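You operate a simulated robot arm through the tools that you are given. There is no shell and no other tool.

You are at the controls of a simulated two-armed robot. One attempt, no reset.

Task
Brush the fluff off the white hanky, then fold it on the flap board.
Fine: use the clothes brush and put it back; red and blue slides before the green one; each slide ends out. Set down upright: clothes brush. What is to be rubbed or washed off counts as gone when no trace of it is left.

Only the result counts: the job must be done as asked and must still hold three seconds after the hand-in. Knocking over, shifting, dropping, spilling or breaking anything else fails it. Flat cloth is picked up by pressing the open fingertips on it (5 to 10 N) and closing them slowly along it; thin cloth reads only 2 to 8 mm in the jaws.

Robot
Two 6-joint arms with two-finger parallel grippers on one trunk that stands fixed in place. Base frame: the origin is at the foot of the trunk, x ahead of it, y to its left, z up. Units: mm, rad, N and s.
The left shoulder is at [280, 185, 1130], the right one opposite. With the tool pointing down near the work surface each hand reaches from about 500 to 920 mm from the base axis, measured 20 degrees to its own side. Payload 1.57 kg a hand.
Tool frame (each hand has its own): the origin (TCP) lies between the finger pads and is the grasp point; the fingertips stand 30 mm ahead of it; z points along the fingers, y is the line along which they close. Largest opening 80 mm; finger width 17, thickness 12; the body of the gripper, 40 by 82 mm, starts 80 mm behind the TCP.
Orientation is told as [roll, pitch, yaw] about the base's x, y, z axes, in that order, counted from this pose: with the fingers straight down and closing along the base's y, the tool's x points along the base's -x, its y along +y and its z along -z.

Tools
- The arms move only by the tool drive_tool. It takes "left_rows", "right_rows" or both (then of equal length, played together; a hand with none holds still); each is a list of rows, each a list of 7 numbers: the turn, a rotation vector about the base's x, y, z in rad, then the shift along the base's x, y, z in m, then the gripper command, from -1 (fully open) to 1 (shut), values between in proportion. In form: [[rx, ry, rz, tx, ty, tz, claw], ...]. A call has 1 to 20 rows; each row is the pose to reach, as a shift and turn from the pose commanded when the call began. A row lasts 0.2 s, in which the tool goes at most 50 mm and 0.15 rad; a call with a longer step from one row to the next is refused whole, and so is a gripper value outside its range. Where a pose cannot be reached the arm comes as near as it can. A force on the tool above 40 N (or 10 N above the force at the start of the call, whichever is more), or a blocked arm, ends the call early, and 0.2 s more pass. Each finger travels about 153 mm/s and halts on what it meets, pressing with about 20 N; the grip force reading is that of the motor and also rises with nothing between the fingers. The clock runs only during rows and for 0.2 s after the last one: add rows that repeat a pose to give the fingers time. The reply holds the time, the measured pose of the TCP, the force on the tool along the base axes, the opening and the grip force, in the units named above and with some noise, with the torque about the TCP (base axes, N m) and any sound that the robot's microphone picked up.
- Cameras (640 x 400 px; columns grow to the right, rows downward): "scene" is now at [213.4, 58.2, 1570.3]; the picture's right is [0.74, -0.67, 0.00], its down [-0.50, -0.55, -0.67] and it looks along [0.45, 0.50, -0.74] (base axes); focal length 366 px, centre (320, 200). "left" rides on the left gripper at [72, 7, -122] in its tool frame; the picture's right is [-0.09, 1.00, 0.00], its down [-0.84, -0.08, -0.54] and it looks along [-0.54, -0.05, 0.84] (tool axes); focal length 238 px, centre (320, 200). "right" rides on the right gripper at [72, -7, -122] in its tool frame; the picture's right is [0.09, 1.00, 0.00], its down [-0.84, 0.08, -0.54] and it looks along [-0.54, 0.05, 0.84] (tool axes); focal length 238 px, centre (320, 200). There is no depth. A picture from a camera that has moved, and an enlarged one, comes with that camera's place and axes in the base frame and with its lens.
- grab_frame(camera): a new picture of that camera. No time passes.
- raise_lower(by): slides the trunk up (or, below 0, down) by that many mm; the arms and the scene camera ride with it, the base frame stays. It gives what a move gives, with no picture.
- turn_head(pan, tilt): turns the head with the scene camera to pan (to the left, within 1.501 rad either way) and tilt (down, from -0.506 to 1.204), counted from straight ahead of the robot. It gives what a move gives.
- inspect(camera, box): a new picture of the part [left, top, right, bottom] of that camera's present view, enlarged. No time passes.
- close_job(): hands the job in; it is judged then, once.

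Places have to be worked out from the pictures, the camera data and where the tool is seen. Open the grippers and draw the arms clear of the work before you hand the job in, unless the task says otherwise.

The tools are called after ">>>" as name(argument=value, ...) on one line, values as JSON. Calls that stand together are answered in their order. drive_tool: Moves the arms, as the interface text tells. Its arguments: {"type":"object","properties":{"left_rows":{"type":"array"},"right_rows":{"type":"array"}},"required":[]} The other tools are called the same way: raise_lower (by) moves the trunk up or down; turn_head (pan, tilt) turns the head that bears the scene camera; grab_frame (camera) takes a picture; inspect (camera, box) takes an enlarged picture of a part of a camera's view; close_job () hands the job in.

At the start:

```text
time_s: 0.0
left_tcp_pos: [418.1, 442.4, 1137.8]
left_ee_rot: [0.001, -0.002, 0.001]
left_wrist_force: [-0.6, 0.5, -0.6]
left_moment: [-0.02, 0.0, -0.03]
left_width: 80.2
left_finger_force: 0.1
right_tcp_pos: [499.5, 83.1, 1112.2]
right_ee_rot: [0.001, 0.0, 0.001]
right_wrist_force: [0.3, -0.4, -0.7]
right_moment: [0.02, 0.04, 0.0]
right_width: 79.9
right_finger_force: 0.1
trunk travel left (down, up): [-825.0, 165.0]
head pan, tilt (commanded): [0.836, 0.834]
```

scene: 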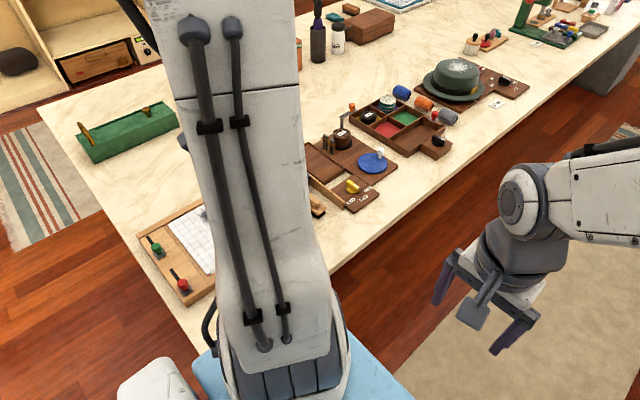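
right: 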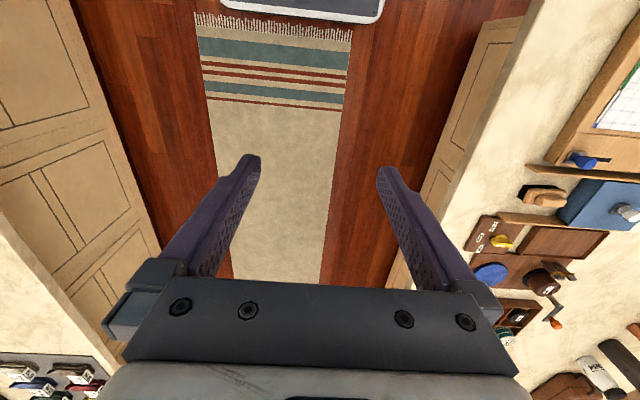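
left: 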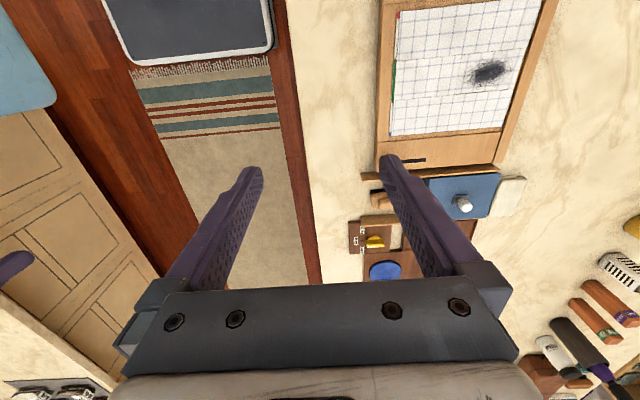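

I start by enlarging the present views to identify the board, the hanky and the brush. Nothing moves yet.

>>> inspect(camera="left", box=[320, 0, 640, 200])

>>> inspect(camera="scene", box=[60, 80, 380, 300])

>>> inspect(camera="right", box=[440, 60, 640, 400])

```text
2.00 times, centred on (480, 100) of left
camera zoom: at [346.6, 447.4, 1259.8], right [0.09, 1.0, 0.0], down [0.84, -0.08, 0.54], along [0.54, -0.05, -0.84], focal length 477 px, centre (0, 400)
```

zoom: 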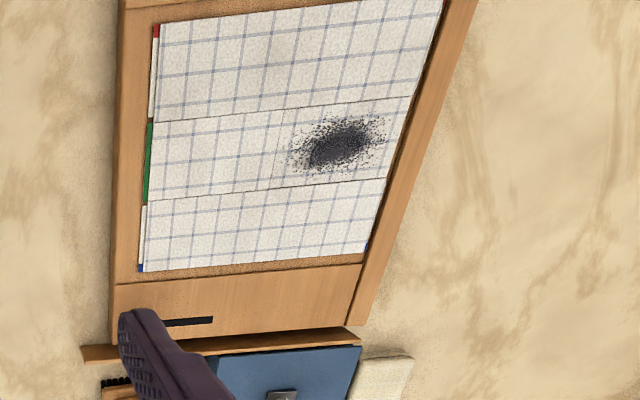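

```text
1.82 times, centred on (220, 190) of scene
camera zoom: at [213.4, 58.2, 1570.3], right [0.74, -0.67, 0.0], down [-0.5, -0.55, -0.67], along [0.45, 0.5, -0.74], focal length 665 px, centre (502, 218)
```

zoom: 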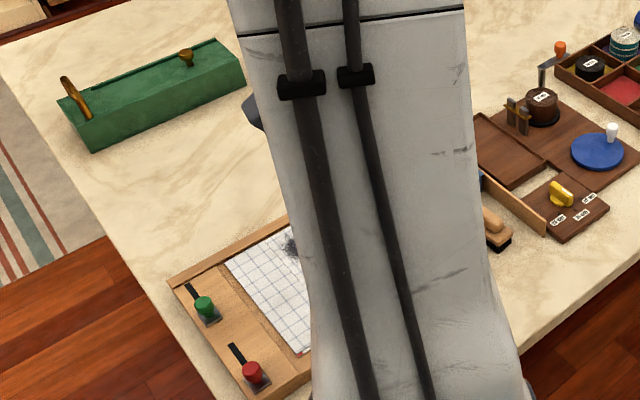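

```text
1.18 times, centred on (540, 230) of right
camera zoom: at [429.5, 76.9, 1233.4], right [-0.09, 1.0, 0.0], down [0.84, 0.08, 0.54], along [0.54, 0.05, -0.84], focal length 280 px, centre (61, 165)
```

zoom: 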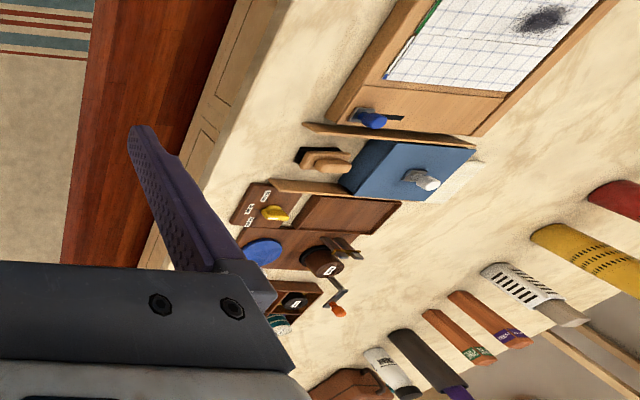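

The table runs along my left side, with the board near x 480, y 700 and a stand for the brush near x 650. Triangulating the blue plate's knob gives about (650, 720, 848). I turn the head toward the right to check the free space there before moving the arms out of the view.

>>> turn_head(pan=-0.2, tilt=0.7)

>>> grab_frame(camera="scene")

```text
time_s: 1.3
left_tcp_pos: [419.4, 441.7, 1137.4]
left_ee_rot: [-0.001, -0.001, 0.001]
left_wrist_force: [0.3, 0.0, 0.1]
left_moment: [-0.01, -0.01, 0.02]
left_width: 80.2
left_finger_force: 0.0
right_tcp_pos: [501.2, 82.9, 1111.8]
right_ee_rot: [-0.002, 0.0, 0.001]
right_wrist_force: [0.2, 0.4, -0.7]
right_moment: [-0.02, -0.02, -0.03]
right_width: 80.0
right_finger_force: 0.0
trunk travel left (down, up): [-825.0, 165.0]
head pan, tilt (commanded): [-0.201, 0.7]
```

```text
taken
camera scene: at [243.7, -17.3, 1581.2], right [-0.2, -0.98, 0.0], down [-0.63, 0.13, -0.76], along [0.75, -0.15, -0.64], focal length 366 px, centre (320, 200)
```

scene: 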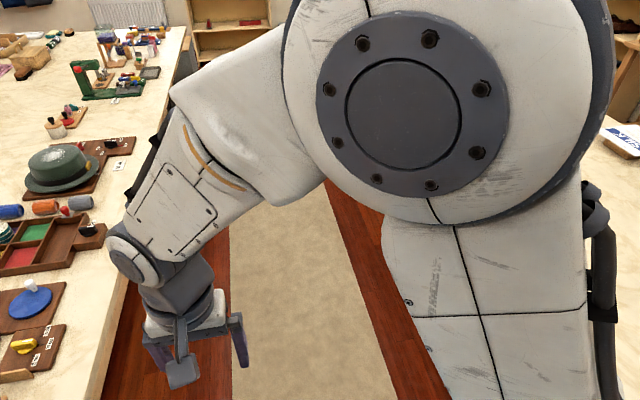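

The robot stands in an aisle with the table at its left, and the aisle's middle is free. I draw the right arm toward the aisle centre and swing the left arm forward so that it leaves the head camera's line to the board.

>>> drive_tool(right_rows=[[0, 0, 0, 0, -0.04, 0, -1], [0, 0, 0, 0, -0.08, 0, -1], [0, 0, 0, 0, -0.12, 0, -1], [0, 0, 0, 0, -0.16, 0, -1], [0, 0, 0, 0, -0.2, 0, -1], [0, 0, 0, 0, -0.24, 0, -1], [0, 0, 0, 0, -0.24, 0, -1], [0, 0, 0, 0, -0.24, 0, -1]], left_rows=[[0, 0, 0, 0.0, 0, 0, -1], [0, 0, 0, 0.0, 0, 0, -1], [0, 0, 0, 0.04, -0.02, 0, -1], [0, 0, 0, 0.08, -0.04, 0, -1], [0, 0, 0, 0.12, -0.07, 0, -1], [0, 0, 0, 0.16, -0.1, 0, -1], [0, 0, 0, 0.2, -0.13, 0, -1], [0, 0, 0, 0.24, -0.16, 0, -1]])

>>> turn_head(pan=1.15, tilt=0.84)

>>> grab_frame(camera="scene")

>>> grab_frame(camera="left")

```text
time_s: 3.1
left_tcp_pos: [658.0, 280.0, 1140.7]
left_ee_rot: [0.001, -0.001, 0.0]
left_wrist_force: [0.6, 0.2, 0.4]
left_moment: [-0.02, -0.03, 0.01]
left_width: 79.9
left_finger_force: 0.0
right_tcp_pos: [501.2, -156.0, 1112.6]
right_ee_rot: [0.001, 0.001, 0.0]
right_wrist_force: [-0.8, -0.1, 0.6]
right_moment: [-0.01, -0.04, 0.02]
right_width: 80.0
right_finger_force: 0.0
trunk travel left (down, up): [-825.0, 165.0]
head pan, tilt (commanded): [-0.201, 0.7]
```

```text
time_s: 4.6
left_tcp_pos: [657.1, 281.9, 1141.2]
left_ee_rot: [0.001, 0.0, 0.001]
left_wrist_force: [-0.8, -0.6, 0.1]
left_moment: [0.0, 0.03, 0.01]
left_width: 80.0
left_finger_force: 0.0
right_tcp_pos: [501.6, -156.6, 1111.8]
right_ee_rot: [-0.001, 0.001, 0.001]
right_wrist_force: [-0.3, -0.3, -0.1]
right_moment: [0.05, -0.01, 0.04]
right_width: 79.9
right_finger_force: 0.0
trunk travel left (down, up): [-825.0, 165.0]
head pan, tilt (commanded): [1.15, 0.84]
```

```text
taken
camera scene: at [192.6, 71.4, 1569.8], right [0.91, -0.41, 0.0], down [-0.3, -0.68, -0.67], along [0.27, 0.61, -0.74], focal length 366 px, centre (320, 200)
```

scene: 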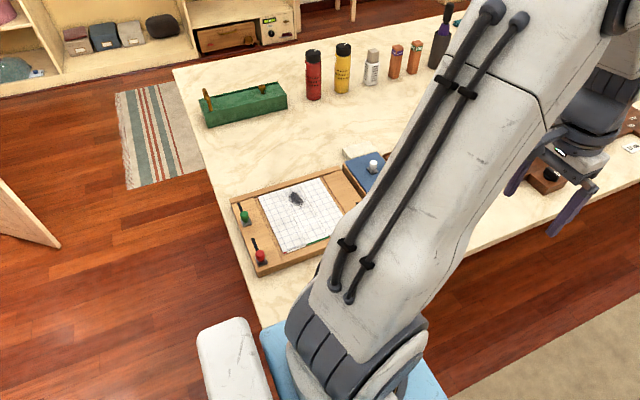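

```text
taken
camera left: at [584.5, 287.1, 1262.6], right [0.09, 1.0, 0.0], down [0.84, -0.08, 0.54], along [0.54, -0.05, -0.84], focal length 238 px, centre (320, 200)
```

left: 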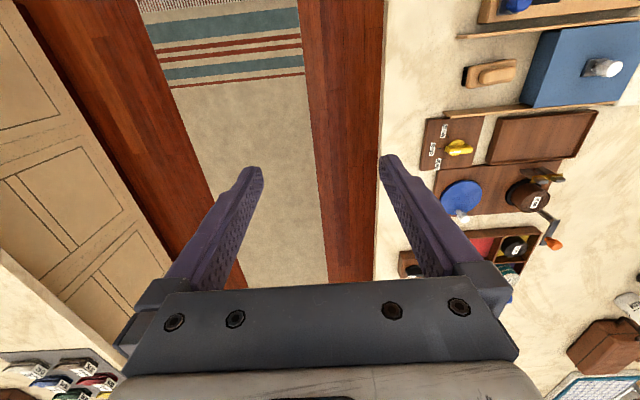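

The head view now shows the board with green and red knobs at its near end and the blue stand beyond it. I zoom into the board.

>>> inspect(camera="scene", box=[220, 130, 400, 290])

>>> inspect(camera="left", box=[380, 0, 640, 180])

```text
2.50 times, centred on (310, 210) of scene
camera zoom: at [192.6, 71.4, 1569.8], right [0.91, -0.41, 0.0], down [-0.3, -0.68, -0.67], along [0.27, 0.61, -0.74], focal length 914 px, centre (345, 175)
```

zoom: 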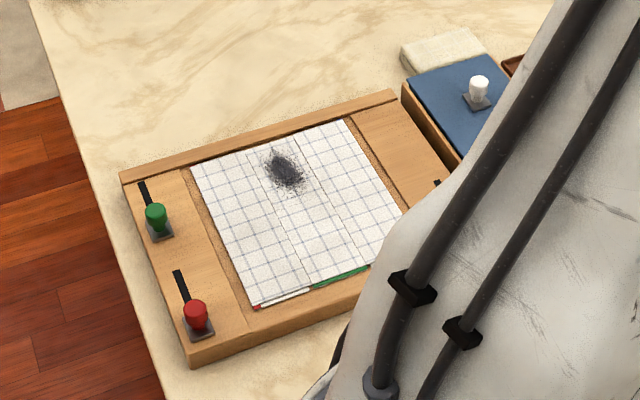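

```text
2.22 times, centred on (510, 90) of left
camera zoom: at [584.5, 287.1, 1262.6], right [0.09, 1.0, 0.0], down [0.84, -0.08, 0.54], along [0.54, -0.05, -0.84], focal length 530 px, centre (-102, 444)
```

zoom: 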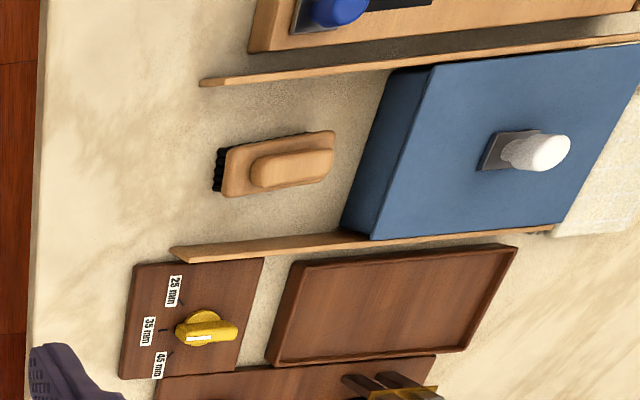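

The board spans roughly x 240–590, y 555–820, with the red and green knobs near (260, 582) and (260, 718), the fluff near (419, 755) and the brush near (654, 595). I move the left hand high above the board for a closer view through its own camera.

>>> drive_tool(left_rows=[[0, 0, 0, -0.02, 0.03, 0, -1], [0, 0, 0, -0.04, 0.06, 0, -1], [0, 0, 0, -0.06, 0.09, 0, -1], [0, 0, 0, -0.08, 0.12, -0.01, -1], [0, 0, 0, -0.1, 0.15, -0.02, -1], [0, 0, 0, -0.12, 0.18, -0.03, -1], [0, 0, 0, -0.14, 0.21, -0.04, -1], [0, 0, 0, -0.16, 0.24, -0.05, -1], [0, 0, 0, -0.18, 0.27, -0.06, -1], [0, 0, 0, -0.2, 0.3, -0.07, -1], [0, 0, 0, -0.22, 0.33, -0.08, -1], [0, 0, 0, -0.24, 0.35, -0.09, -1], [0, 0, 0, -0.26, 0.36, -0.1, -1], [0, 0, 0, -0.26, 0.36, -0.1, -1]])

>>> grab_frame(camera="left")

>>> grab_frame(camera="scene")

```text
time_s: 7.6
left_tcp_pos: [399.1, 642.3, 1036.3]
left_ee_rot: [0.0, -0.001, -0.001]
left_wrist_force: [-0.3, 0.6, 0.3]
left_moment: [0.04, -0.01, 0.0]
left_width: 80.0
left_finger_force: 0.2
right_tcp_pos: [501.3, -155.8, 1112.9]
right_ee_rot: [0.001, 0.003, 0.0]
right_wrist_force: [-0.4, 0.5, -0.2]
right_moment: [0.02, 0.03, -0.01]
right_width: 79.9
right_finger_force: 0.0
trunk travel left (down, up): [-825.0, 165.0]
head pan, tilt (commanded): [1.15, 0.84]
```

```text
taken
camera left: at [326.4, 647.3, 1158.5], right [0.09, 1.0, 0.0], down [0.84, -0.08, 0.54], along [0.54, -0.05, -0.84], focal length 238 px, centre (320, 200)
```

left: 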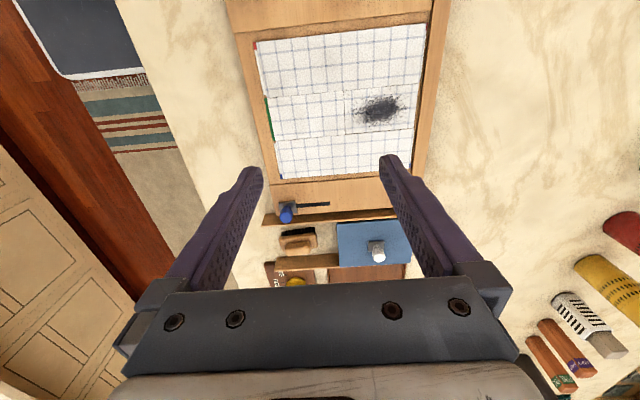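

```text
taken
camera scene: at [192.4, 71.6, 1569.8], right [0.91, -0.41, 0.0], down [-0.3, -0.68, -0.67], along [0.27, 0.61, -0.74], focal length 366 px, centre (320, 200)
```

scene: 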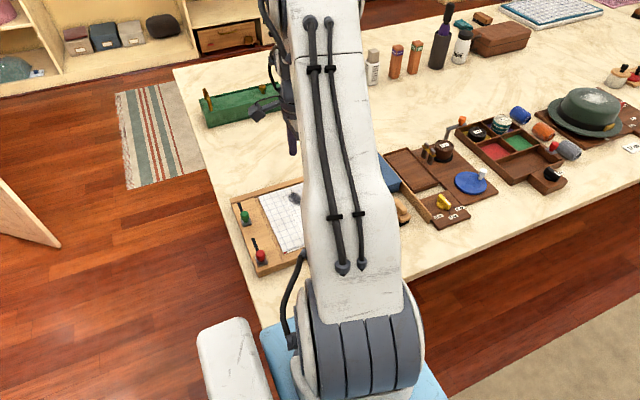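

I enlarge the hand camera's view of the hanky and of the blue slide.

>>> inspect(camera="left", box=[220, 0, 460, 150])

>>> inspect(camera="left", box=[240, 160, 440, 290])

```text
2.67 times, centred on (340, 75) of left
camera zoom: at [326.4, 647.3, 1158.5], right [0.09, 1.0, 0.0], down [0.84, -0.08, 0.54], along [0.54, -0.05, -0.84], focal length 636 px, centre (267, 533)
```

zoom: 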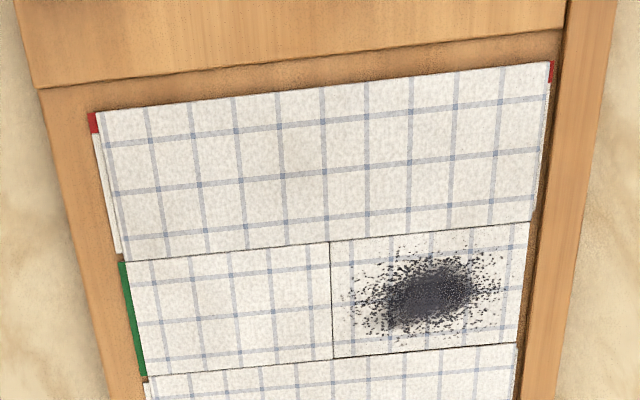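

```text
3.08 times, centred on (340, 225) of left
camera zoom: at [326.4, 647.3, 1158.5], right [0.09, 1.0, 0.0], down [0.84, -0.08, 0.54], along [0.54, -0.05, -0.84], focal length 733 px, centre (258, 123)
```

zoom: 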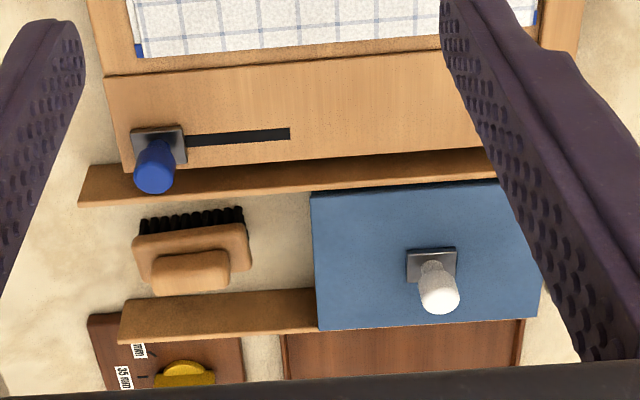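

The middle strip of the board is split into a fixed rear half, carrying the fluff, and a front green flap. All three slide knobs stand at the front ends of their slots. I move the hand back along x to see the red and green slides closely.

>>> drive_tool(left_rows=[[0, 0, 0, -0.04, 0, 0, -1], [0, 0, 0, -0.08, 0, 0, -1], [0, 0, 0, -0.12, 0, 0, -1], [0, 0, 0, -0.14, 0, 0, -1], [0, 0, 0, -0.14, 0, 0, -1]])

>>> inspect(camera="left", box=[200, 0, 480, 170])

>>> grab_frame(camera="left")

```text
time_s: 8.8
left_tcp_pos: [258.7, 641.1, 1038.1]
left_ee_rot: [0.001, -0.001, 0.0]
left_wrist_force: [0.5, 0.3, 0.8]
left_moment: [0.0, 0.03, -0.02]
left_width: 79.9
left_finger_force: 0.0
right_tcp_pos: [501.7, -155.9, 1113.2]
right_ee_rot: [-0.001, 0.001, 0.0]
right_wrist_force: [-0.6, -0.5, 0.2]
right_moment: [0.03, 0.01, 0.01]
right_width: 79.6
right_finger_force: 0.0
trunk travel left (down, up): [-825.0, 165.0]
head pan, tilt (commanded): [1.15, 0.84]
```

```text
2.29 times, centred on (340, 85) of left
camera zoom: at [186.0, 646.9, 1158.8], right [0.09, 1.0, 0.0], down [0.84, -0.08, 0.54], along [0.54, -0.05, -0.84], focal length 545 px, centre (274, 463)
```

zoom: 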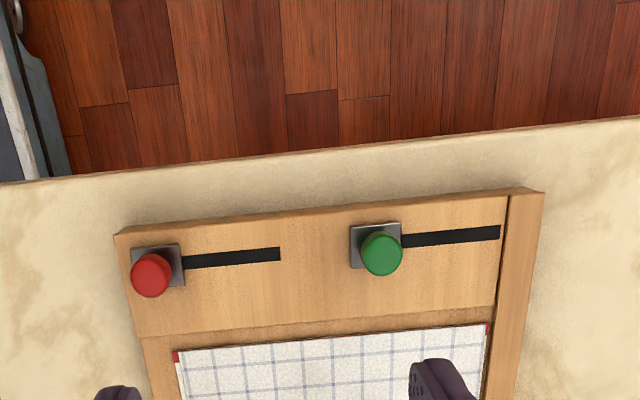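

```text
taken
camera left: at [186.0, 646.9, 1158.8], right [0.09, 1.0, 0.0], down [0.84, -0.08, 0.54], along [0.54, -0.05, -0.84], focal length 238 px, centre (320, 200)
```

left: 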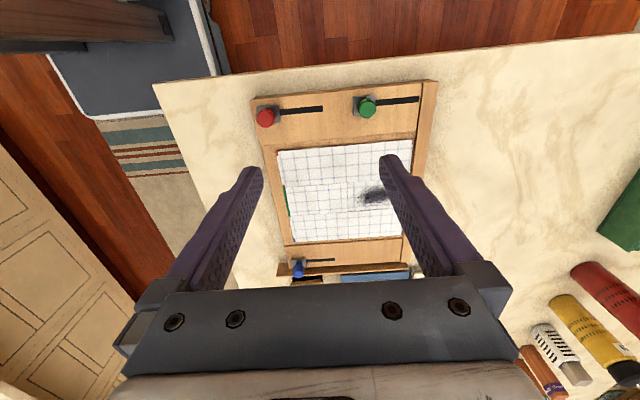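

The two views agree on the hanky at about z 815, table at about z 782, knob tops at about z 852, and the fluff centred near (408, 727). I now bring the left hand over the brush, turned 90° about the vertical so that the fingers close across its width.

>>> drive_tool(left_rows=[[0, 0, 0.13, 0.033, -0.01, 0, -1], [0, 0, 0.26, 0.066, -0.02, 0, -1], [0, 0, 0.39, 0.099, -0.03, 0, -1], [0, 0, 0.52, 0.132, -0.04, 0, -1], [0, 0, 0.65, 0.165, -0.05, 0, -1], [0, 0, 0.78, 0.198, -0.06, 0, -1], [0, 0, 0.91, 0.231, -0.07, 0, -1], [0, 0, 1.04, 0.264, -0.08, 0, -1], [0, 0, 1.17, 0.297, -0.09, -0.01, -1], [0, 0, 1.3, 0.33, -0.1, -0.03, -1], [0, 0, 1.43, 0.363, -0.11, -0.05, -1], [0, 0, 1.571, 0.393, -0.121, -0.07, -1], [0, 0, 1.571, 0.393, -0.121, -0.07, -1], [0, 0, 1.571, 0.393, -0.121, -0.07, -1]])

>>> grab_frame(camera="left")

>>> grab_frame(camera="scene")

```text
time_s: 11.8
left_tcp_pos: [654.0, 517.4, 970.7]
left_ee_rot: [0.0, 0.0, 1.571]
left_wrist_force: [-0.2, 0.3, 0.5]
left_moment: [-0.01, 0.01, 0.0]
left_width: 80.2
left_finger_force: 0.0
right_tcp_pos: [501.9, -156.3, 1112.0]
right_ee_rot: [0.001, 0.001, -0.001]
right_wrist_force: [0.3, 0.1, 0.0]
right_moment: [0.01, -0.01, -0.01]
right_width: 80.0
right_finger_force: 0.0
trunk travel left (down, up): [-825.0, 165.0]
head pan, tilt (commanded): [1.15, 0.84]
```

```text
taken
camera left: at [645.7, 444.7, 1091.5], right [-1.0, 0.09, 0.0], down [0.08, 0.84, 0.54], along [0.05, 0.54, -0.84], focal length 238 px, centre (320, 200)
```

left: 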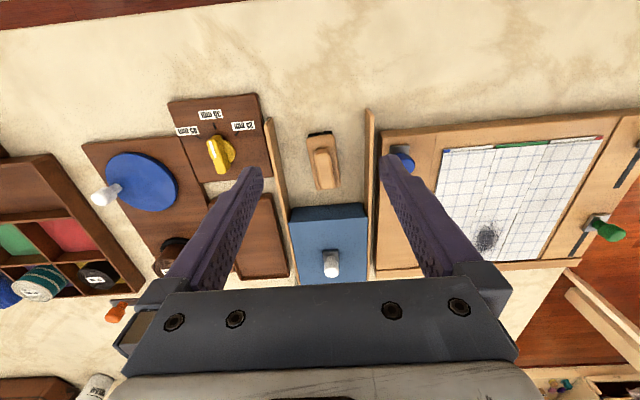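

```text
taken
camera scene: at [192.5, 71.4, 1569.8], right [0.91, -0.41, 0.0], down [-0.3, -0.68, -0.67], along [0.27, 0.61, -0.74], focal length 366 px, centre (320, 200)
```

scene: 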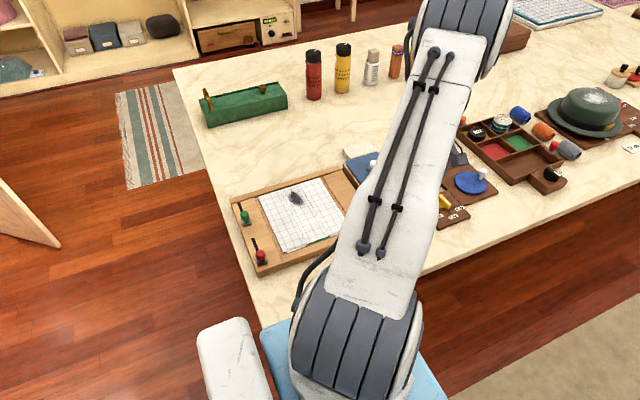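

The brush stands between two thin upright rails, in front of the blue block. I enlarge it to measure its place and the lie of the handle.

>>> inspect(camera="left", box=[250, 90, 410, 220])

```text
3.08 times, centred on (330, 155) of left
camera zoom: at [645.7, 444.7, 1091.5], right [-1.0, 0.09, 0.0], down [0.08, 0.84, 0.54], along [0.05, 0.54, -0.84], focal length 733 px, centre (289, 338)
```

zoom: 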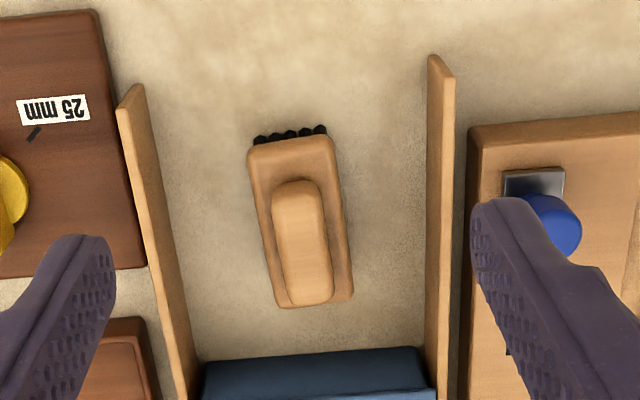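

The brush is about 69 mm long along y (y 534–604) and 32 mm wide, centred near (651, 570) and turned a few degrees. Its wood begins near z 803 and the handle top is near z 828. I lower to z 895 above it with the fingers about 52 mm apart and look again.

>>> drive_tool(left_rows=[[0, 0, 0.02, 0, 0.02, 0, -0.3], [0, 0, 0.04, -0.002, 0.04, -0.02, -0.3], [0, 0, 0.05, -0.002, 0.052, -0.05, -0.3], [0, 0, 0.05, -0.002, 0.052, -0.075, -0.3], [0, 0, 0.05, -0.002, 0.052, -0.075, -0.3], [0, 0, 0.05, -0.002, 0.052, -0.075, -0.3]])

>>> grab_frame(camera="left")

>>> inspect(camera="left", box=[220, 60, 420, 220])

```text
time_s: 13.2
left_tcp_pos: [651.4, 571.9, 894.1]
left_ee_rot: [0.001, 0.0, 1.62]
left_wrist_force: [-0.5, 0.5, -0.2]
left_moment: [0.0, 0.0, 0.01]
left_width: 52.0
left_finger_force: 0.1
right_tcp_pos: [501.2, -156.3, 1112.6]
right_ee_rot: [0.0, 0.001, 0.001]
right_wrist_force: [0.3, -0.8, -0.5]
right_moment: [-0.02, -0.01, 0.01]
right_width: 79.8
right_finger_force: 0.1
trunk travel left (down, up): [-825.0, 165.0]
head pan, tilt (commanded): [1.15, 0.84]
```

```text
taken
camera left: at [647.1, 498.4, 1014.6], right [-1.0, 0.04, 0.0], down [0.04, 0.84, 0.54], along [0.02, 0.54, -0.84], focal length 238 px, centre (320, 200)
```

left: 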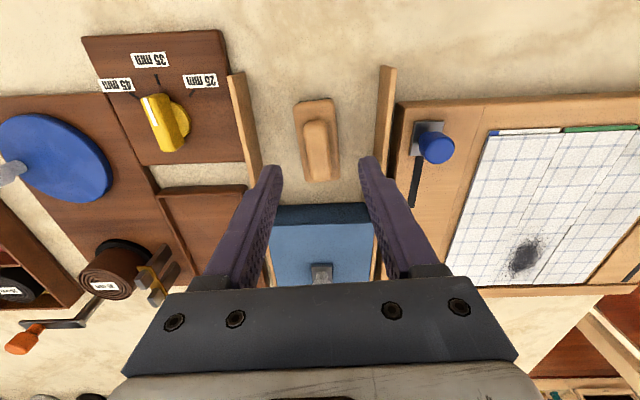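

```text
2.50 times, centred on (320, 140) of left
camera zoom: at [647.1, 498.4, 1014.6], right [-1.0, 0.04, 0.0], down [0.04, 0.84, 0.54], along [0.02, 0.54, -0.84], focal length 596 px, centre (320, 350)
```

zoom: 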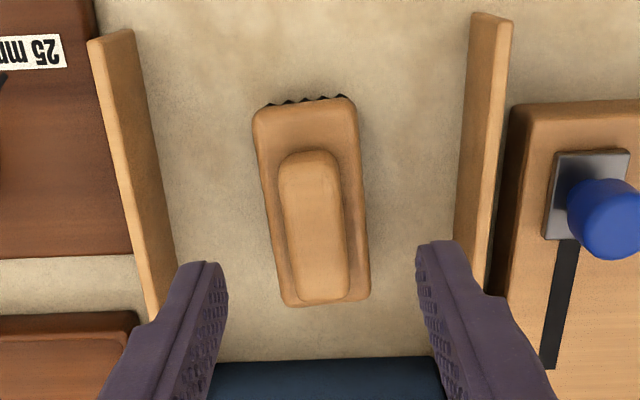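

The handle top triangulates to z ≈ 824 and its centre to (651, 573), and the fingers straddle the brush clear of both rails. I descend until the fingertips are at about z 797, beside the brush body.

>>> drive_tool(left_rows=[[0, 0, 0, 0, 0, -0.02, -0.3], [0, 0, 0, 0, 0, -0.04, -0.3], [0, 0, 0, 0, 0, -0.055, -0.3], [0, 0, 0, 0, 0, -0.066, -0.3], [0, 0, 0, 0, 0, -0.066, -0.3]])

>>> grab_frame(camera="left")

```text
time_s: 14.4
left_tcp_pos: [652.0, 573.6, 827.6]
left_ee_rot: [0.0, -0.002, 1.621]
left_wrist_force: [-0.2, -0.1, 0.2]
left_moment: [0.02, 0.01, 0.0]
left_width: 52.1
left_finger_force: 0.0
right_tcp_pos: [501.3, -156.5, 1112.3]
right_ee_rot: [0.001, 0.004, 0.0]
right_wrist_force: [0.4, 0.5, 0.5]
right_moment: [0.0, -0.01, 0.02]
right_width: 79.9
right_finger_force: 0.0
trunk travel left (down, up): [-825.0, 165.0]
head pan, tilt (commanded): [1.15, 0.84]
```

```text
taken
camera left: at [646.8, 499.5, 948.9], right [-1.0, 0.04, 0.0], down [0.04, 0.84, 0.54], along [0.02, 0.54, -0.84], focal length 238 px, centre (320, 200)
```

left: 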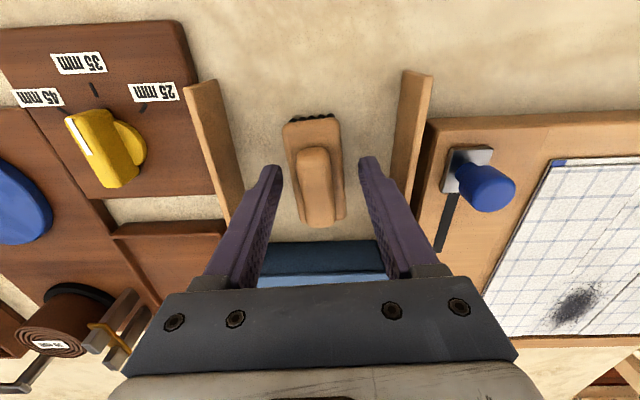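

The brush lies centred between the open fingers and no contact is felt. I close the fingers gradually on the brush body.

>>> drive_tool(left_rows=[[0, 0, 0, 0, 0, 0, -0.1], [0, 0, 0, 0, 0, 0, 0.0], [0, 0, 0, 0, 0, 0, 0.1], [0, 0, 0, 0, 0, 0, 0.2], [0, 0, 0, 0, 0, 0, 0.4], [0, 0, 0, 0, 0, 0, 0.8], [0, 0, 0, 0, 0, 0, 1.0], [0, 0, 0, 0, 0, 0, 1.0], [0, 0, 0, 0, 0, 0, 1.0]])

>>> grab_frame(camera="left")

```text
time_s: 16.4
left_tcp_pos: [651.0, 572.1, 826.2]
left_ee_rot: [-0.001, 0.001, 1.621]
left_wrist_force: [-0.5, -0.2, -0.1]
left_moment: [0.0, 0.01, -0.03]
left_width: 35.3
left_finger_force: 20.2
right_tcp_pos: [501.3, -155.4, 1112.2]
right_ee_rot: [-0.001, 0.002, 0.001]
right_wrist_force: [0.5, 0.5, -0.7]
right_moment: [-0.02, 0.0, -0.01]
right_width: 79.8
right_finger_force: 0.0
trunk travel left (down, up): [-825.0, 165.0]
head pan, tilt (commanded): [1.15, 0.84]
```

```text
taken
camera left: at [646.6, 499.4, 949.0], right [-1.0, 0.04, 0.0], down [0.04, 0.84, 0.54], along [0.02, 0.54, -0.84], focal length 238 px, centre (320, 200)
```

left: 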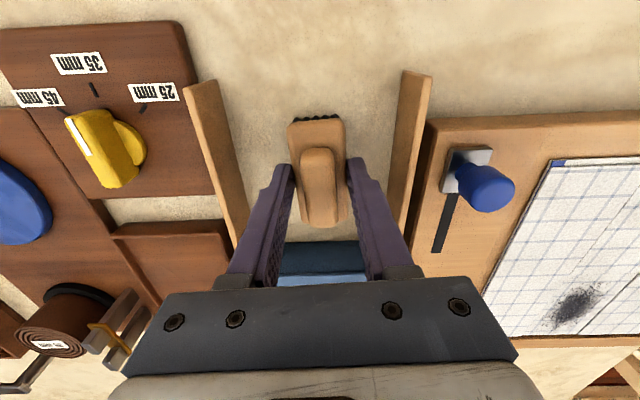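

The brush is held at 35 mm with 20 N; I note the home pose as TCP (651.3, 572.5, 827) at yaw 1.62. I lift it straight up 110 mm.

>>> drive_tool(left_rows=[[0, 0, 0, 0, 0, 0.01, 1.0], [0, 0, 0, 0, 0, 0.03, 1.0], [0, 0, 0, 0, 0, 0.06, 1.0], [0, 0, 0, 0, 0, 0.09, 1.0], [0, 0, 0, 0, 0, 0.11, 1.0], [0, 0, 0, 0, 0, 0.11, 1.0]])

>>> grab_frame(camera="left")

```text
time_s: 17.8
left_tcp_pos: [651.2, 572.3, 936.8]
left_ee_rot: [0.002, 0.0, 1.622]
left_wrist_force: [-0.6, -0.5, -0.2]
left_moment: [-0.01, -0.02, 0.0]
left_width: 35.4
left_finger_force: 19.7
right_tcp_pos: [501.5, -155.8, 1112.0]
right_ee_rot: [0.001, 0.001, 0.001]
right_wrist_force: [0.4, 0.3, 0.0]
right_moment: [-0.01, 0.0, -0.02]
right_width: 79.8
right_finger_force: 0.0
trunk travel left (down, up): [-825.0, 165.0]
head pan, tilt (commanded): [1.15, 0.84]
```

```text
taken
camera left: at [647.8, 499.9, 1059.1], right [-1.0, 0.04, 0.0], down [0.04, 0.84, 0.54], along [0.02, 0.54, -0.84], focal length 238 px, centre (320, 200)
```

left: 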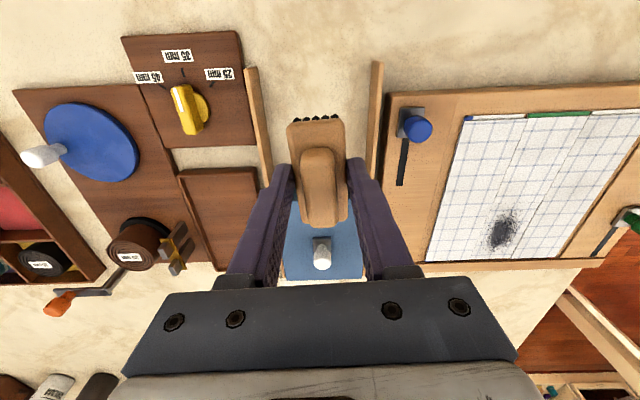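

The brush is securely held and unmoved in the fingers. I carry it high over the board to a start point beside the fluff at (455, 706).

>>> drive_tool(left_rows=[[0, 0, 0, -0.03, 0.02, 0, 1.0], [0, 0, 0, -0.065, 0.045, 0, 1.0], [0, 0, 0, -0.1, 0.07, 0, 1.0], [0, 0, 0, -0.135, 0.095, 0, 1.0], [0, 0, 0, -0.17, 0.115, 0, 1.0], [0, 0, 0, -0.196, 0.134, 0, 1.0], [0, 0, 0, -0.196, 0.134, 0, 1.0]])

>>> grab_frame(camera="left")

>>> grab_frame(camera="scene")

```text
time_s: 19.4
left_tcp_pos: [456.3, 705.5, 936.5]
left_ee_rot: [-0.002, 0.0, 1.62]
left_wrist_force: [0.5, 0.3, -0.4]
left_moment: [-0.03, -0.03, -0.03]
left_width: 35.5
left_finger_force: 19.5
right_tcp_pos: [502.3, -156.1, 1111.8]
right_ee_rot: [0.0, 0.002, -0.001]
right_wrist_force: [0.7, 0.5, -0.5]
right_moment: [0.01, 0.01, -0.04]
right_width: 80.3
right_finger_force: 0.0
trunk travel left (down, up): [-825.0, 165.0]
head pan, tilt (commanded): [1.15, 0.84]
```

```text
taken
camera left: at [452.1, 632.8, 1059.3], right [-1.0, 0.04, 0.0], down [0.04, 0.84, 0.54], along [0.02, 0.54, -0.84], focal length 238 px, centre (320, 200)
```

left: 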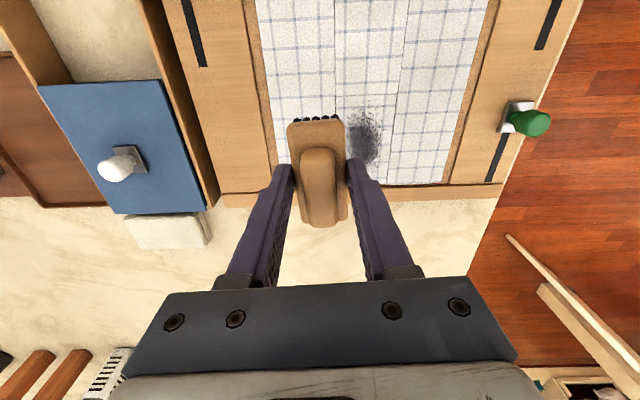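

```text
taken
camera scene: at [192.4, 71.7, 1569.8], right [0.91, -0.41, 0.0], down [-0.3, -0.68, -0.67], along [0.27, 0.61, -0.74], focal length 366 px, centre (320, 200)
```

scene: 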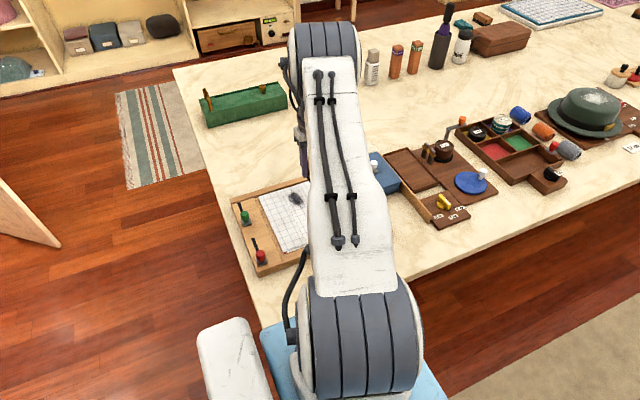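

The fluff is seen just beside the brush, spanning about x 388–432, y 681–756. I lower the brush toward the cloth in stages, expecting contact near TCP z 860.

>>> drive_tool(left_rows=[[0, 0, 0, 0, 0, -0.03, 1.0], [0, 0, 0, 0, 0, -0.055, 1.0], [0, 0, 0, 0, 0, -0.065, 1.0], [0, 0, 0, 0, 0, -0.07, 1.0], [0, 0, 0, 0, 0, -0.07, 1.0]])

>>> grab_frame(camera="left")

```text
time_s: 20.6
left_tcp_pos: [455.2, 706.0, 867.0]
left_ee_rot: [0.001, 0.0, 1.622]
left_wrist_force: [-0.6, 0.2, -0.1]
left_moment: [-0.03, -0.02, 0.0]
left_width: 35.4
left_finger_force: 20.0
right_tcp_pos: [502.1, -156.3, 1112.7]
right_ee_rot: [-0.002, 0.002, 0.001]
right_wrist_force: [0.5, -0.3, -0.9]
right_moment: [-0.03, -0.02, 0.01]
right_width: 79.6
right_finger_force: 0.0
trunk travel left (down, up): [-825.0, 165.0]
head pan, tilt (commanded): [1.15, 0.84]
```

```text
taken
camera left: at [451.3, 633.8, 988.3], right [-1.0, 0.04, 0.0], down [0.04, 0.84, 0.54], along [0.02, 0.54, -0.84], focal length 238 px, centre (320, 200)
```

left: 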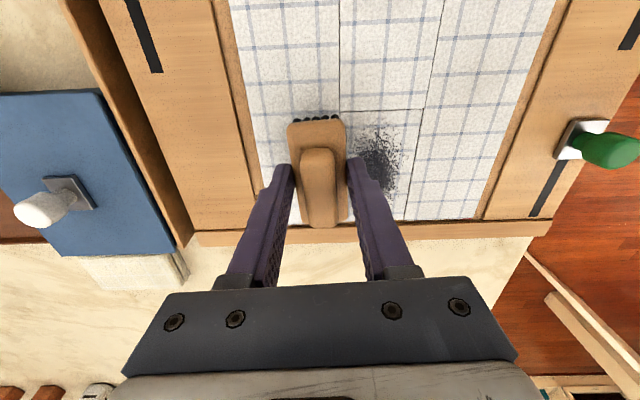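

No contact yet at z 867. I go down in 2 mm steps to find the cloth.

>>> drive_tool(left_rows=[[0, 0, 0, 0, 0, -0.002, 1.0], [0, 0, 0, 0, 0, -0.004, 1.0], [0, 0, 0, 0, 0, -0.004, 1.0]])

```text
time_s: 21.4
left_tcp_pos: [454.7, 706.3, 862.4]
left_ee_rot: [0.0, 0.0, 1.623]
left_wrist_force: [-0.6, -0.2, -1.3]
left_moment: [0.02, -0.01, 0.0]
left_width: 35.6
left_finger_force: 20.3
right_tcp_pos: [500.9, -156.0, 1112.0]
right_ee_rot: [0.0, 0.003, 0.0]
right_wrist_force: [-0.1, 0.2, 1.0]
right_moment: [0.02, 0.0, -0.02]
right_width: 79.8
right_finger_force: 0.1
trunk travel left (down, up): [-825.0, 165.0]
head pan, tilt (commanded): [1.15, 0.84]
```

The force is still within noise, so I lower another 2 mm.

>>> drive_tool(left_rows=[[0, 0, 0, 0, 0, -0.001, 1.0], [0, 0, 0, 0, 0, -0.002, 1.0], [0, 0, 0, 0, 0, -0.002, 1.0]])

```text
time_s: 22.2
left_tcp_pos: [455.3, 705.6, 861.7]
left_ee_rot: [0.0, 0.001, 1.622]
left_wrist_force: [-0.2, -0.5, -0.9]
left_moment: [0.02, -0.02, -0.04]
left_width: 35.5
left_finger_force: 19.6
right_tcp_pos: [501.4, -154.9, 1112.2]
right_ee_rot: [0.0, 0.003, -0.001]
right_wrist_force: [-0.2, 0.2, 0.6]
right_moment: [-0.03, -0.01, 0.04]
right_width: 79.9
right_finger_force: 0.0
trunk travel left (down, up): [-825.0, 165.0]
head pan, tilt (commanded): [1.15, 0.84]
```

Contact is still doubtful at z about 861. I lower another 2 mm and watch the force.

>>> drive_tool(left_rows=[[0, 0, 0, 0, 0, -0.001, 1.0], [0, 0, 0, 0, 0, -0.002, 1.0], [0, 0, 0, 0, 0, -0.002, 1.0]])

>>> grab_frame(camera="left")

```text
time_s: 23.0
left_tcp_pos: [454.7, 708.7, 859.6]
left_ee_rot: [-0.002, 0.0, 1.621]
left_wrist_force: [-1.7, -0.3, -0.4]
left_moment: [-0.01, -0.01, 0.0]
left_width: 35.4
left_finger_force: 19.7
right_tcp_pos: [501.6, -155.8, 1112.6]
right_ee_rot: [0.001, 0.002, -0.001]
right_wrist_force: [-0.4, 0.0, -0.4]
right_moment: [0.02, 0.0, 0.05]
right_width: 79.8
right_finger_force: 0.1
trunk travel left (down, up): [-825.0, 165.0]
head pan, tilt (commanded): [1.15, 0.84]
```

```text
taken
camera left: at [450.4, 633.9, 980.5], right [-1.0, 0.04, 0.0], down [0.04, 0.84, 0.54], along [0.02, 0.54, -0.84], focal length 238 px, centre (320, 200)
```

left: 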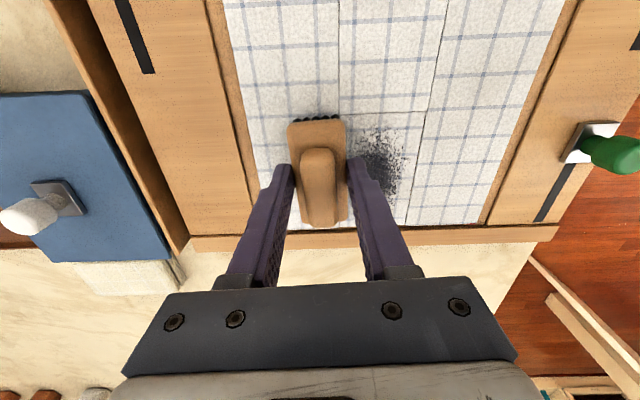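

Still free at z 859.6. I continue down 3 mm.

>>> drive_tool(left_rows=[[0, 0, 0, 0, 0, -0.001, 1.0], [0, 0, 0, 0, 0, -0.002, 1.0], [0, 0, 0, 0, 0, -0.003, 1.0], [0, 0, 0, 0, 0, -0.003, 1.0]])

```text
time_s: 24.0
left_tcp_pos: [454.6, 707.7, 857.7]
left_ee_rot: [0.0, -0.002, 1.618]
left_wrist_force: [0.8, -0.6, 9.5]
left_moment: [-0.07, 0.15, -0.01]
left_width: 35.2
left_finger_force: 20.2
right_tcp_pos: [501.7, -156.2, 1112.7]
right_ee_rot: [0.0, 0.003, -0.001]
right_wrist_force: [0.0, -0.3, -0.6]
right_moment: [0.01, -0.01, 0.01]
right_width: 80.2
right_finger_force: 0.0
trunk travel left (down, up): [-825.0, 165.0]
head pan, tilt (commanded): [1.15, 0.84]
```

Contact came at about z 857.5, with 9.5 N now pressing. I ease up 1 mm to a few newtons and stroke the brush slowly across the fluff toward −x.

>>> drive_tool(left_rows=[[0, 0, 0, 0, 0, 0.001, 1.0], [0, 0, 0, -0.01, 0, 0.001, 1.0], [0, 0, 0, -0.02, 0, 0.001, 1.0], [0, 0, 0, -0.03, 0, 0.001, 1.0], [0, 0, 0, -0.04, 0, 0.001, 1.0], [0, 0, 0, -0.05, 0, 0.001, 1.0], [0, 0, 0, -0.06, 0, 0.001, 1.0], [0, 0, 0, -0.07, 0, 0.001, 1.0], [0, 0, 0, -0.08, 0, 0.001, 1.0], [0, 0, 0, -0.09, 0, 0.001, 1.0]])

>>> grab_frame(camera="left")

```text
time_s: 26.2
left_tcp_pos: [364.4, 706.7, 857.3]
left_ee_rot: [0.003, -0.001, 1.62]
left_wrist_force: [3.8, 0.4, 8.4]
left_moment: [0.0, -0.27, 0.02]
left_width: 35.3
left_finger_force: 19.4
right_tcp_pos: [501.6, -156.3, 1112.1]
right_ee_rot: [0.001, 0.003, 0.0]
right_wrist_force: [0.1, -0.2, 0.2]
right_moment: [-0.01, 0.06, 0.01]
right_width: 80.0
right_finger_force: 0.0
trunk travel left (down, up): [-825.0, 165.0]
head pan, tilt (commanded): [1.15, 0.84]
```

```text
taken
camera left: at [360.3, 633.7, 979.1], right [-1.0, 0.04, 0.0], down [0.04, 0.84, 0.54], along [0.02, 0.54, -0.84], focal length 238 px, centre (320, 200)
```

left: 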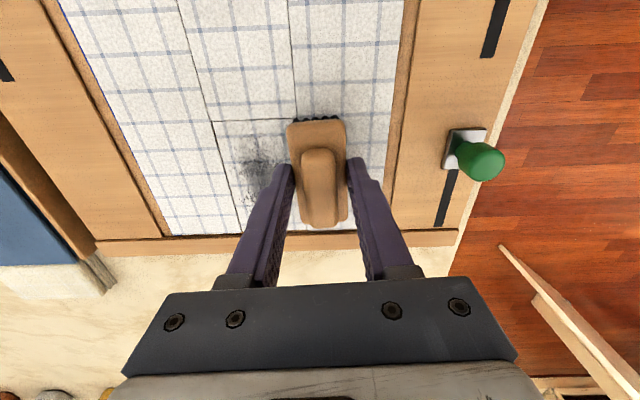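

The stroke visibly thinned the fluff and the cloth stayed put at about 8 N pressure. I brush back and forth along the same lane.

>>> drive_tool(left_rows=[[0, 0, 0, 0.01, 0, 0, 1.0], [0, 0, 0, 0.02, 0, 0, 1.0], [0, 0, 0, 0.03, 0, 0, 1.0], [0, 0, 0, 0.04, 0, 0, 1.0], [0, 0, 0, 0.05, 0, 0, 1.0], [0, 0, 0, 0.06, 0, 0, 1.0], [0, 0, 0, 0.07, 0, 0, 1.0], [0, 0, 0, 0.08, 0, 0, 1.0], [0, 0, 0, 0.09, 0, 0, 1.0], [0, 0, 0, 0.09, 0, 0, 1.0], [0, 0, 0, 0.08, 0, 0, 1.0], [0, 0, 0, 0.07, 0, 0, 1.0], [0, 0, 0, 0.06, 0, 0, 1.0], [0, 0, 0, 0.05, 0, 0, 1.0], [0, 0, 0, 0.04, 0, 0, 1.0], [0, 0, 0, 0.03, 0, 0, 1.0], [0, 0, 0, 0.02, 0, 0, 1.0], [0, 0, 0, 0.01, 0, 0, 1.0], [0, 0, 0, 0.0, 0, 0, 1.0]])

>>> grab_frame(camera="left")

```text
time_s: 30.2
left_tcp_pos: [363.9, 705.5, 857.8]
left_ee_rot: [0.001, 0.001, 1.618]
left_wrist_force: [0.7, 0.0, 2.4]
left_moment: [-0.08, -0.06, 0.01]
left_width: 35.1
left_finger_force: 19.7
right_tcp_pos: [501.0, -155.6, 1111.8]
right_ee_rot: [-0.001, 0.002, 0.001]
right_wrist_force: [0.2, 0.1, -0.5]
right_moment: [0.02, 0.02, 0.01]
right_width: 80.2
right_finger_force: 0.1
trunk travel left (down, up): [-825.0, 165.0]
head pan, tilt (commanded): [1.15, 0.84]
```

```text
taken
camera left: at [360.1, 633.7, 979.2], right [-1.0, 0.04, 0.0], down [0.04, 0.84, 0.54], along [0.02, 0.54, -0.84], focal length 238 px, centre (320, 200)
```

left: 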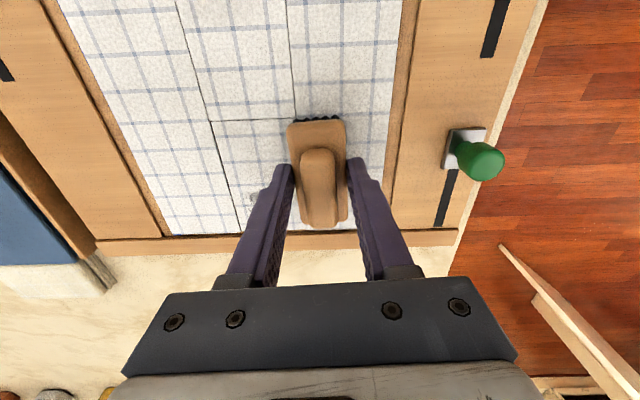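

Most of the fluff is gone in this lane. I lift slightly, shift 27 mm outward in y, lower again with a little more press, and brush the second lane.

>>> drive_tool(left_rows=[[0, 0, 0, 0, 0.0, 0.008, 1.0], [0, 0, 0, 0, 0.015, 0.008, 1.0], [0, 0, 0, 0, 0.027, 0.008, 1.0], [0, 0, 0, 0, 0.027, 0.003, 1.0], [0, 0, 0, 0, 0.027, -0.0005, 1.0], [0, 0, 0, 0.01, 0.027, -0.0005, 1.0], [0, 0, 0, 0.02, 0.027, -0.0005, 1.0], [0, 0, 0, 0.03, 0.027, -0.0005, 1.0], [0, 0, 0, 0.04, 0.027, -0.0005, 1.0], [0, 0, 0, 0.05, 0.027, -0.0005, 1.0], [0, 0, 0, 0.06, 0.027, -0.0005, 1.0], [0, 0, 0, 0.07, 0.027, -0.0005, 1.0], [0, 0, 0, 0.08, 0.027, -0.0005, 1.0], [0, 0, 0, 0.09, 0.027, -0.0005, 1.0], [0, 0, 0, 0.09, 0.027, -0.0005, 1.0]])

>>> grab_frame(camera="left")

```text
time_s: 33.4
left_tcp_pos: [455.9, 733.1, 857.1]
left_ee_rot: [0.0, 0.001, 1.621]
left_wrist_force: [-0.6, -0.9, 4.8]
left_moment: [0.03, 0.11, 0.02]
left_width: 35.5
left_finger_force: 20.1
right_tcp_pos: [501.4, -157.7, 1112.3]
right_ee_rot: [0.001, 0.001, 0.0]
right_wrist_force: [-0.5, 0.3, -0.2]
right_moment: [0.01, -0.04, 0.01]
right_width: 79.8
right_finger_force: 0.0
trunk travel left (down, up): [-825.0, 165.0]
head pan, tilt (commanded): [1.15, 0.84]
```

```text
taken
camera left: at [450.8, 660.0, 979.0], right [-1.0, 0.04, 0.0], down [0.04, 0.84, 0.54], along [0.02, 0.54, -0.84], focal length 238 px, centre (320, 200)
```

left: 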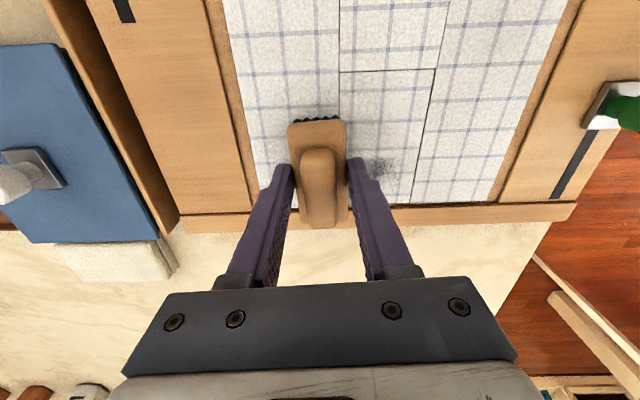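

A faint spot remains near the rear of the middle strip. I keep brushing this lane back and forth.

>>> drive_tool(left_rows=[[0, 0, 0, -0.01, 0, -0.0005, 1.0], [0, 0, 0, -0.02, 0, -0.0005, 1.0], [0, 0, 0, -0.03, 0, -0.0005, 1.0], [0, 0, 0, -0.04, 0, -0.0005, 1.0], [0, 0, 0, -0.05, 0, -0.0005, 1.0], [0, 0, 0, -0.06, 0, -0.0005, 1.0], [0, 0, 0, -0.07, 0, -0.0005, 1.0], [0, 0, 0, -0.08, 0, -0.0005, 1.0], [0, 0, 0, -0.09, 0, -0.0005, 1.0], [0, 0, 0, -0.09, 0, -0.0005, 1.0], [0, 0, 0, -0.08, 0, -0.0005, 1.0], [0, 0, 0, -0.07, 0, -0.0005, 1.0], [0, 0, 0, -0.06, 0, -0.0005, 1.0], [0, 0, 0, -0.05, 0, -0.0005, 1.0], [0, 0, 0, -0.04, 0, -0.0005, 1.0], [0, 0, 0, -0.03, 0, -0.0005, 1.0], [0, 0, 0, -0.02, 0, -0.0005, 1.0], [0, 0, 0, -0.01, 0, -0.0005, 1.0], [0, 0, 0, 0, 0, -0.0005, 1.0]])

>>> inspect(camera="left", box=[220, 0, 540, 220])

```text
time_s: 37.4
left_tcp_pos: [455.4, 732.8, 856.1]
left_ee_rot: [0.0, 0.0, 1.621]
left_wrist_force: [-2.7, 0.0, 6.8]
left_moment: [0.16, 0.22, 0.05]
left_width: 35.4
left_finger_force: 20.0
right_tcp_pos: [501.0, -156.5, 1112.2]
right_ee_rot: [0.001, 0.002, -0.001]
right_wrist_force: [-0.7, -0.8, 0.4]
right_moment: [-0.02, -0.03, 0.0]
right_width: 80.1
right_finger_force: 0.0
trunk travel left (down, up): [-825.0, 165.0]
head pan, tilt (commanded): [1.15, 0.84]
```

```text
1.82 times, centred on (380, 110) of left
camera zoom: at [451.9, 660.3, 978.1], right [-1.0, 0.04, 0.0], down [0.04, 0.84, 0.54], along [0.02, 0.54, -0.84], focal length 433 px, centre (211, 364)
```

zoom: 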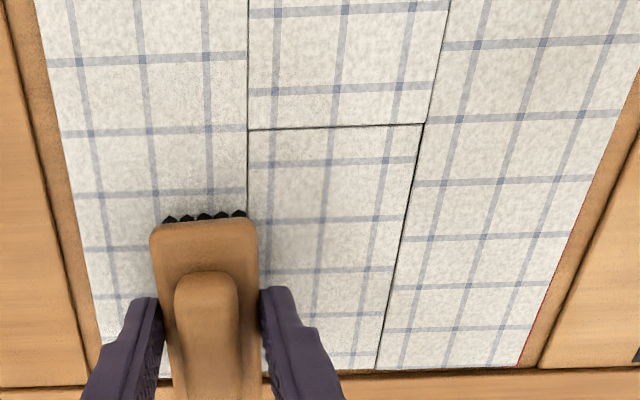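

The rear of the strip looks almost clean. I lift the brush 70 mm and shift it aside toward the blue end to look at the whole cloth.

>>> drive_tool(left_rows=[[0, 0, 0, 0, 0, 0.02, 1.0], [0, 0, 0, 0, 0, 0.05, 1.0], [0, 0, 0, 0.03, -0.02, 0.08, 1.0], [0, 0, 0, 0.06, -0.05, 0.1, 1.0], [0, 0, 0, 0.1, -0.07, 0.1, 1.0], [0, 0, 0, 0.1, -0.07, 0.1, 1.0]])

>>> inspect(camera="left", box=[320, 60, 560, 210])

>>> grab_frame(camera="left")

```text
time_s: 38.8
left_tcp_pos: [553.9, 665.5, 955.6]
left_ee_rot: [0.003, 0.001, 1.62]
left_wrist_force: [-0.6, 0.2, -0.7]
left_moment: [-0.03, -0.01, 0.03]
left_width: 35.2
left_finger_force: 19.7
right_tcp_pos: [501.2, -156.0, 1112.0]
right_ee_rot: [-0.001, 0.003, 0.0]
right_wrist_force: [0.4, 0.4, -0.4]
right_moment: [0.01, 0.02, -0.01]
right_width: 79.9
right_finger_force: 0.0
trunk travel left (down, up): [-825.0, 165.0]
head pan, tilt (commanded): [1.15, 0.84]
```

```text
2.67 times, centred on (440, 135) of left
camera zoom: at [550.5, 592.3, 1078.1], right [-1.0, 0.04, 0.0], down [0.04, 0.84, 0.54], along [0.02, 0.54, -0.84], focal length 636 px, centre (0, 373)
```

zoom: 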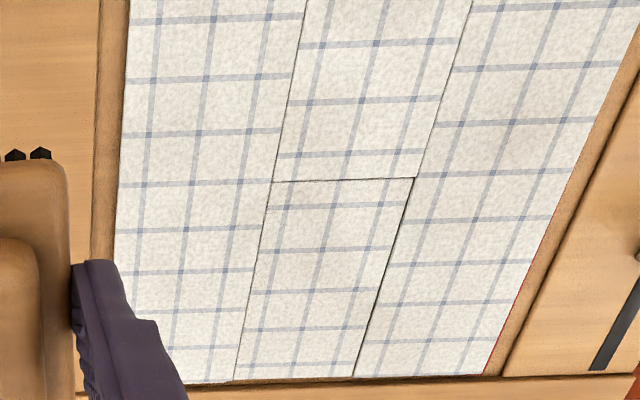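

```text
taken
camera left: at [550.5, 592.3, 1078.1], right [-1.0, 0.04, 0.0], down [0.04, 0.84, 0.54], along [0.02, 0.54, -0.84], focal length 238 px, centre (320, 200)
```

left: 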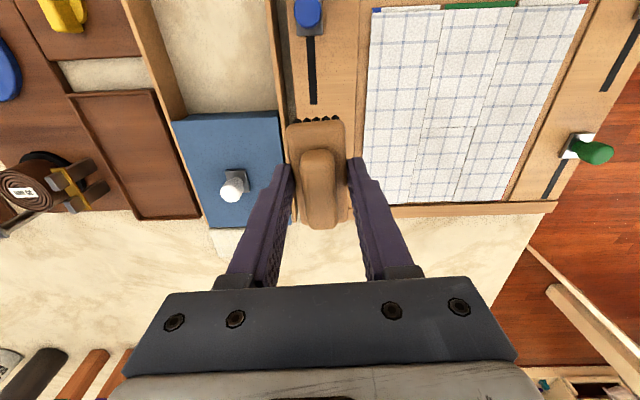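

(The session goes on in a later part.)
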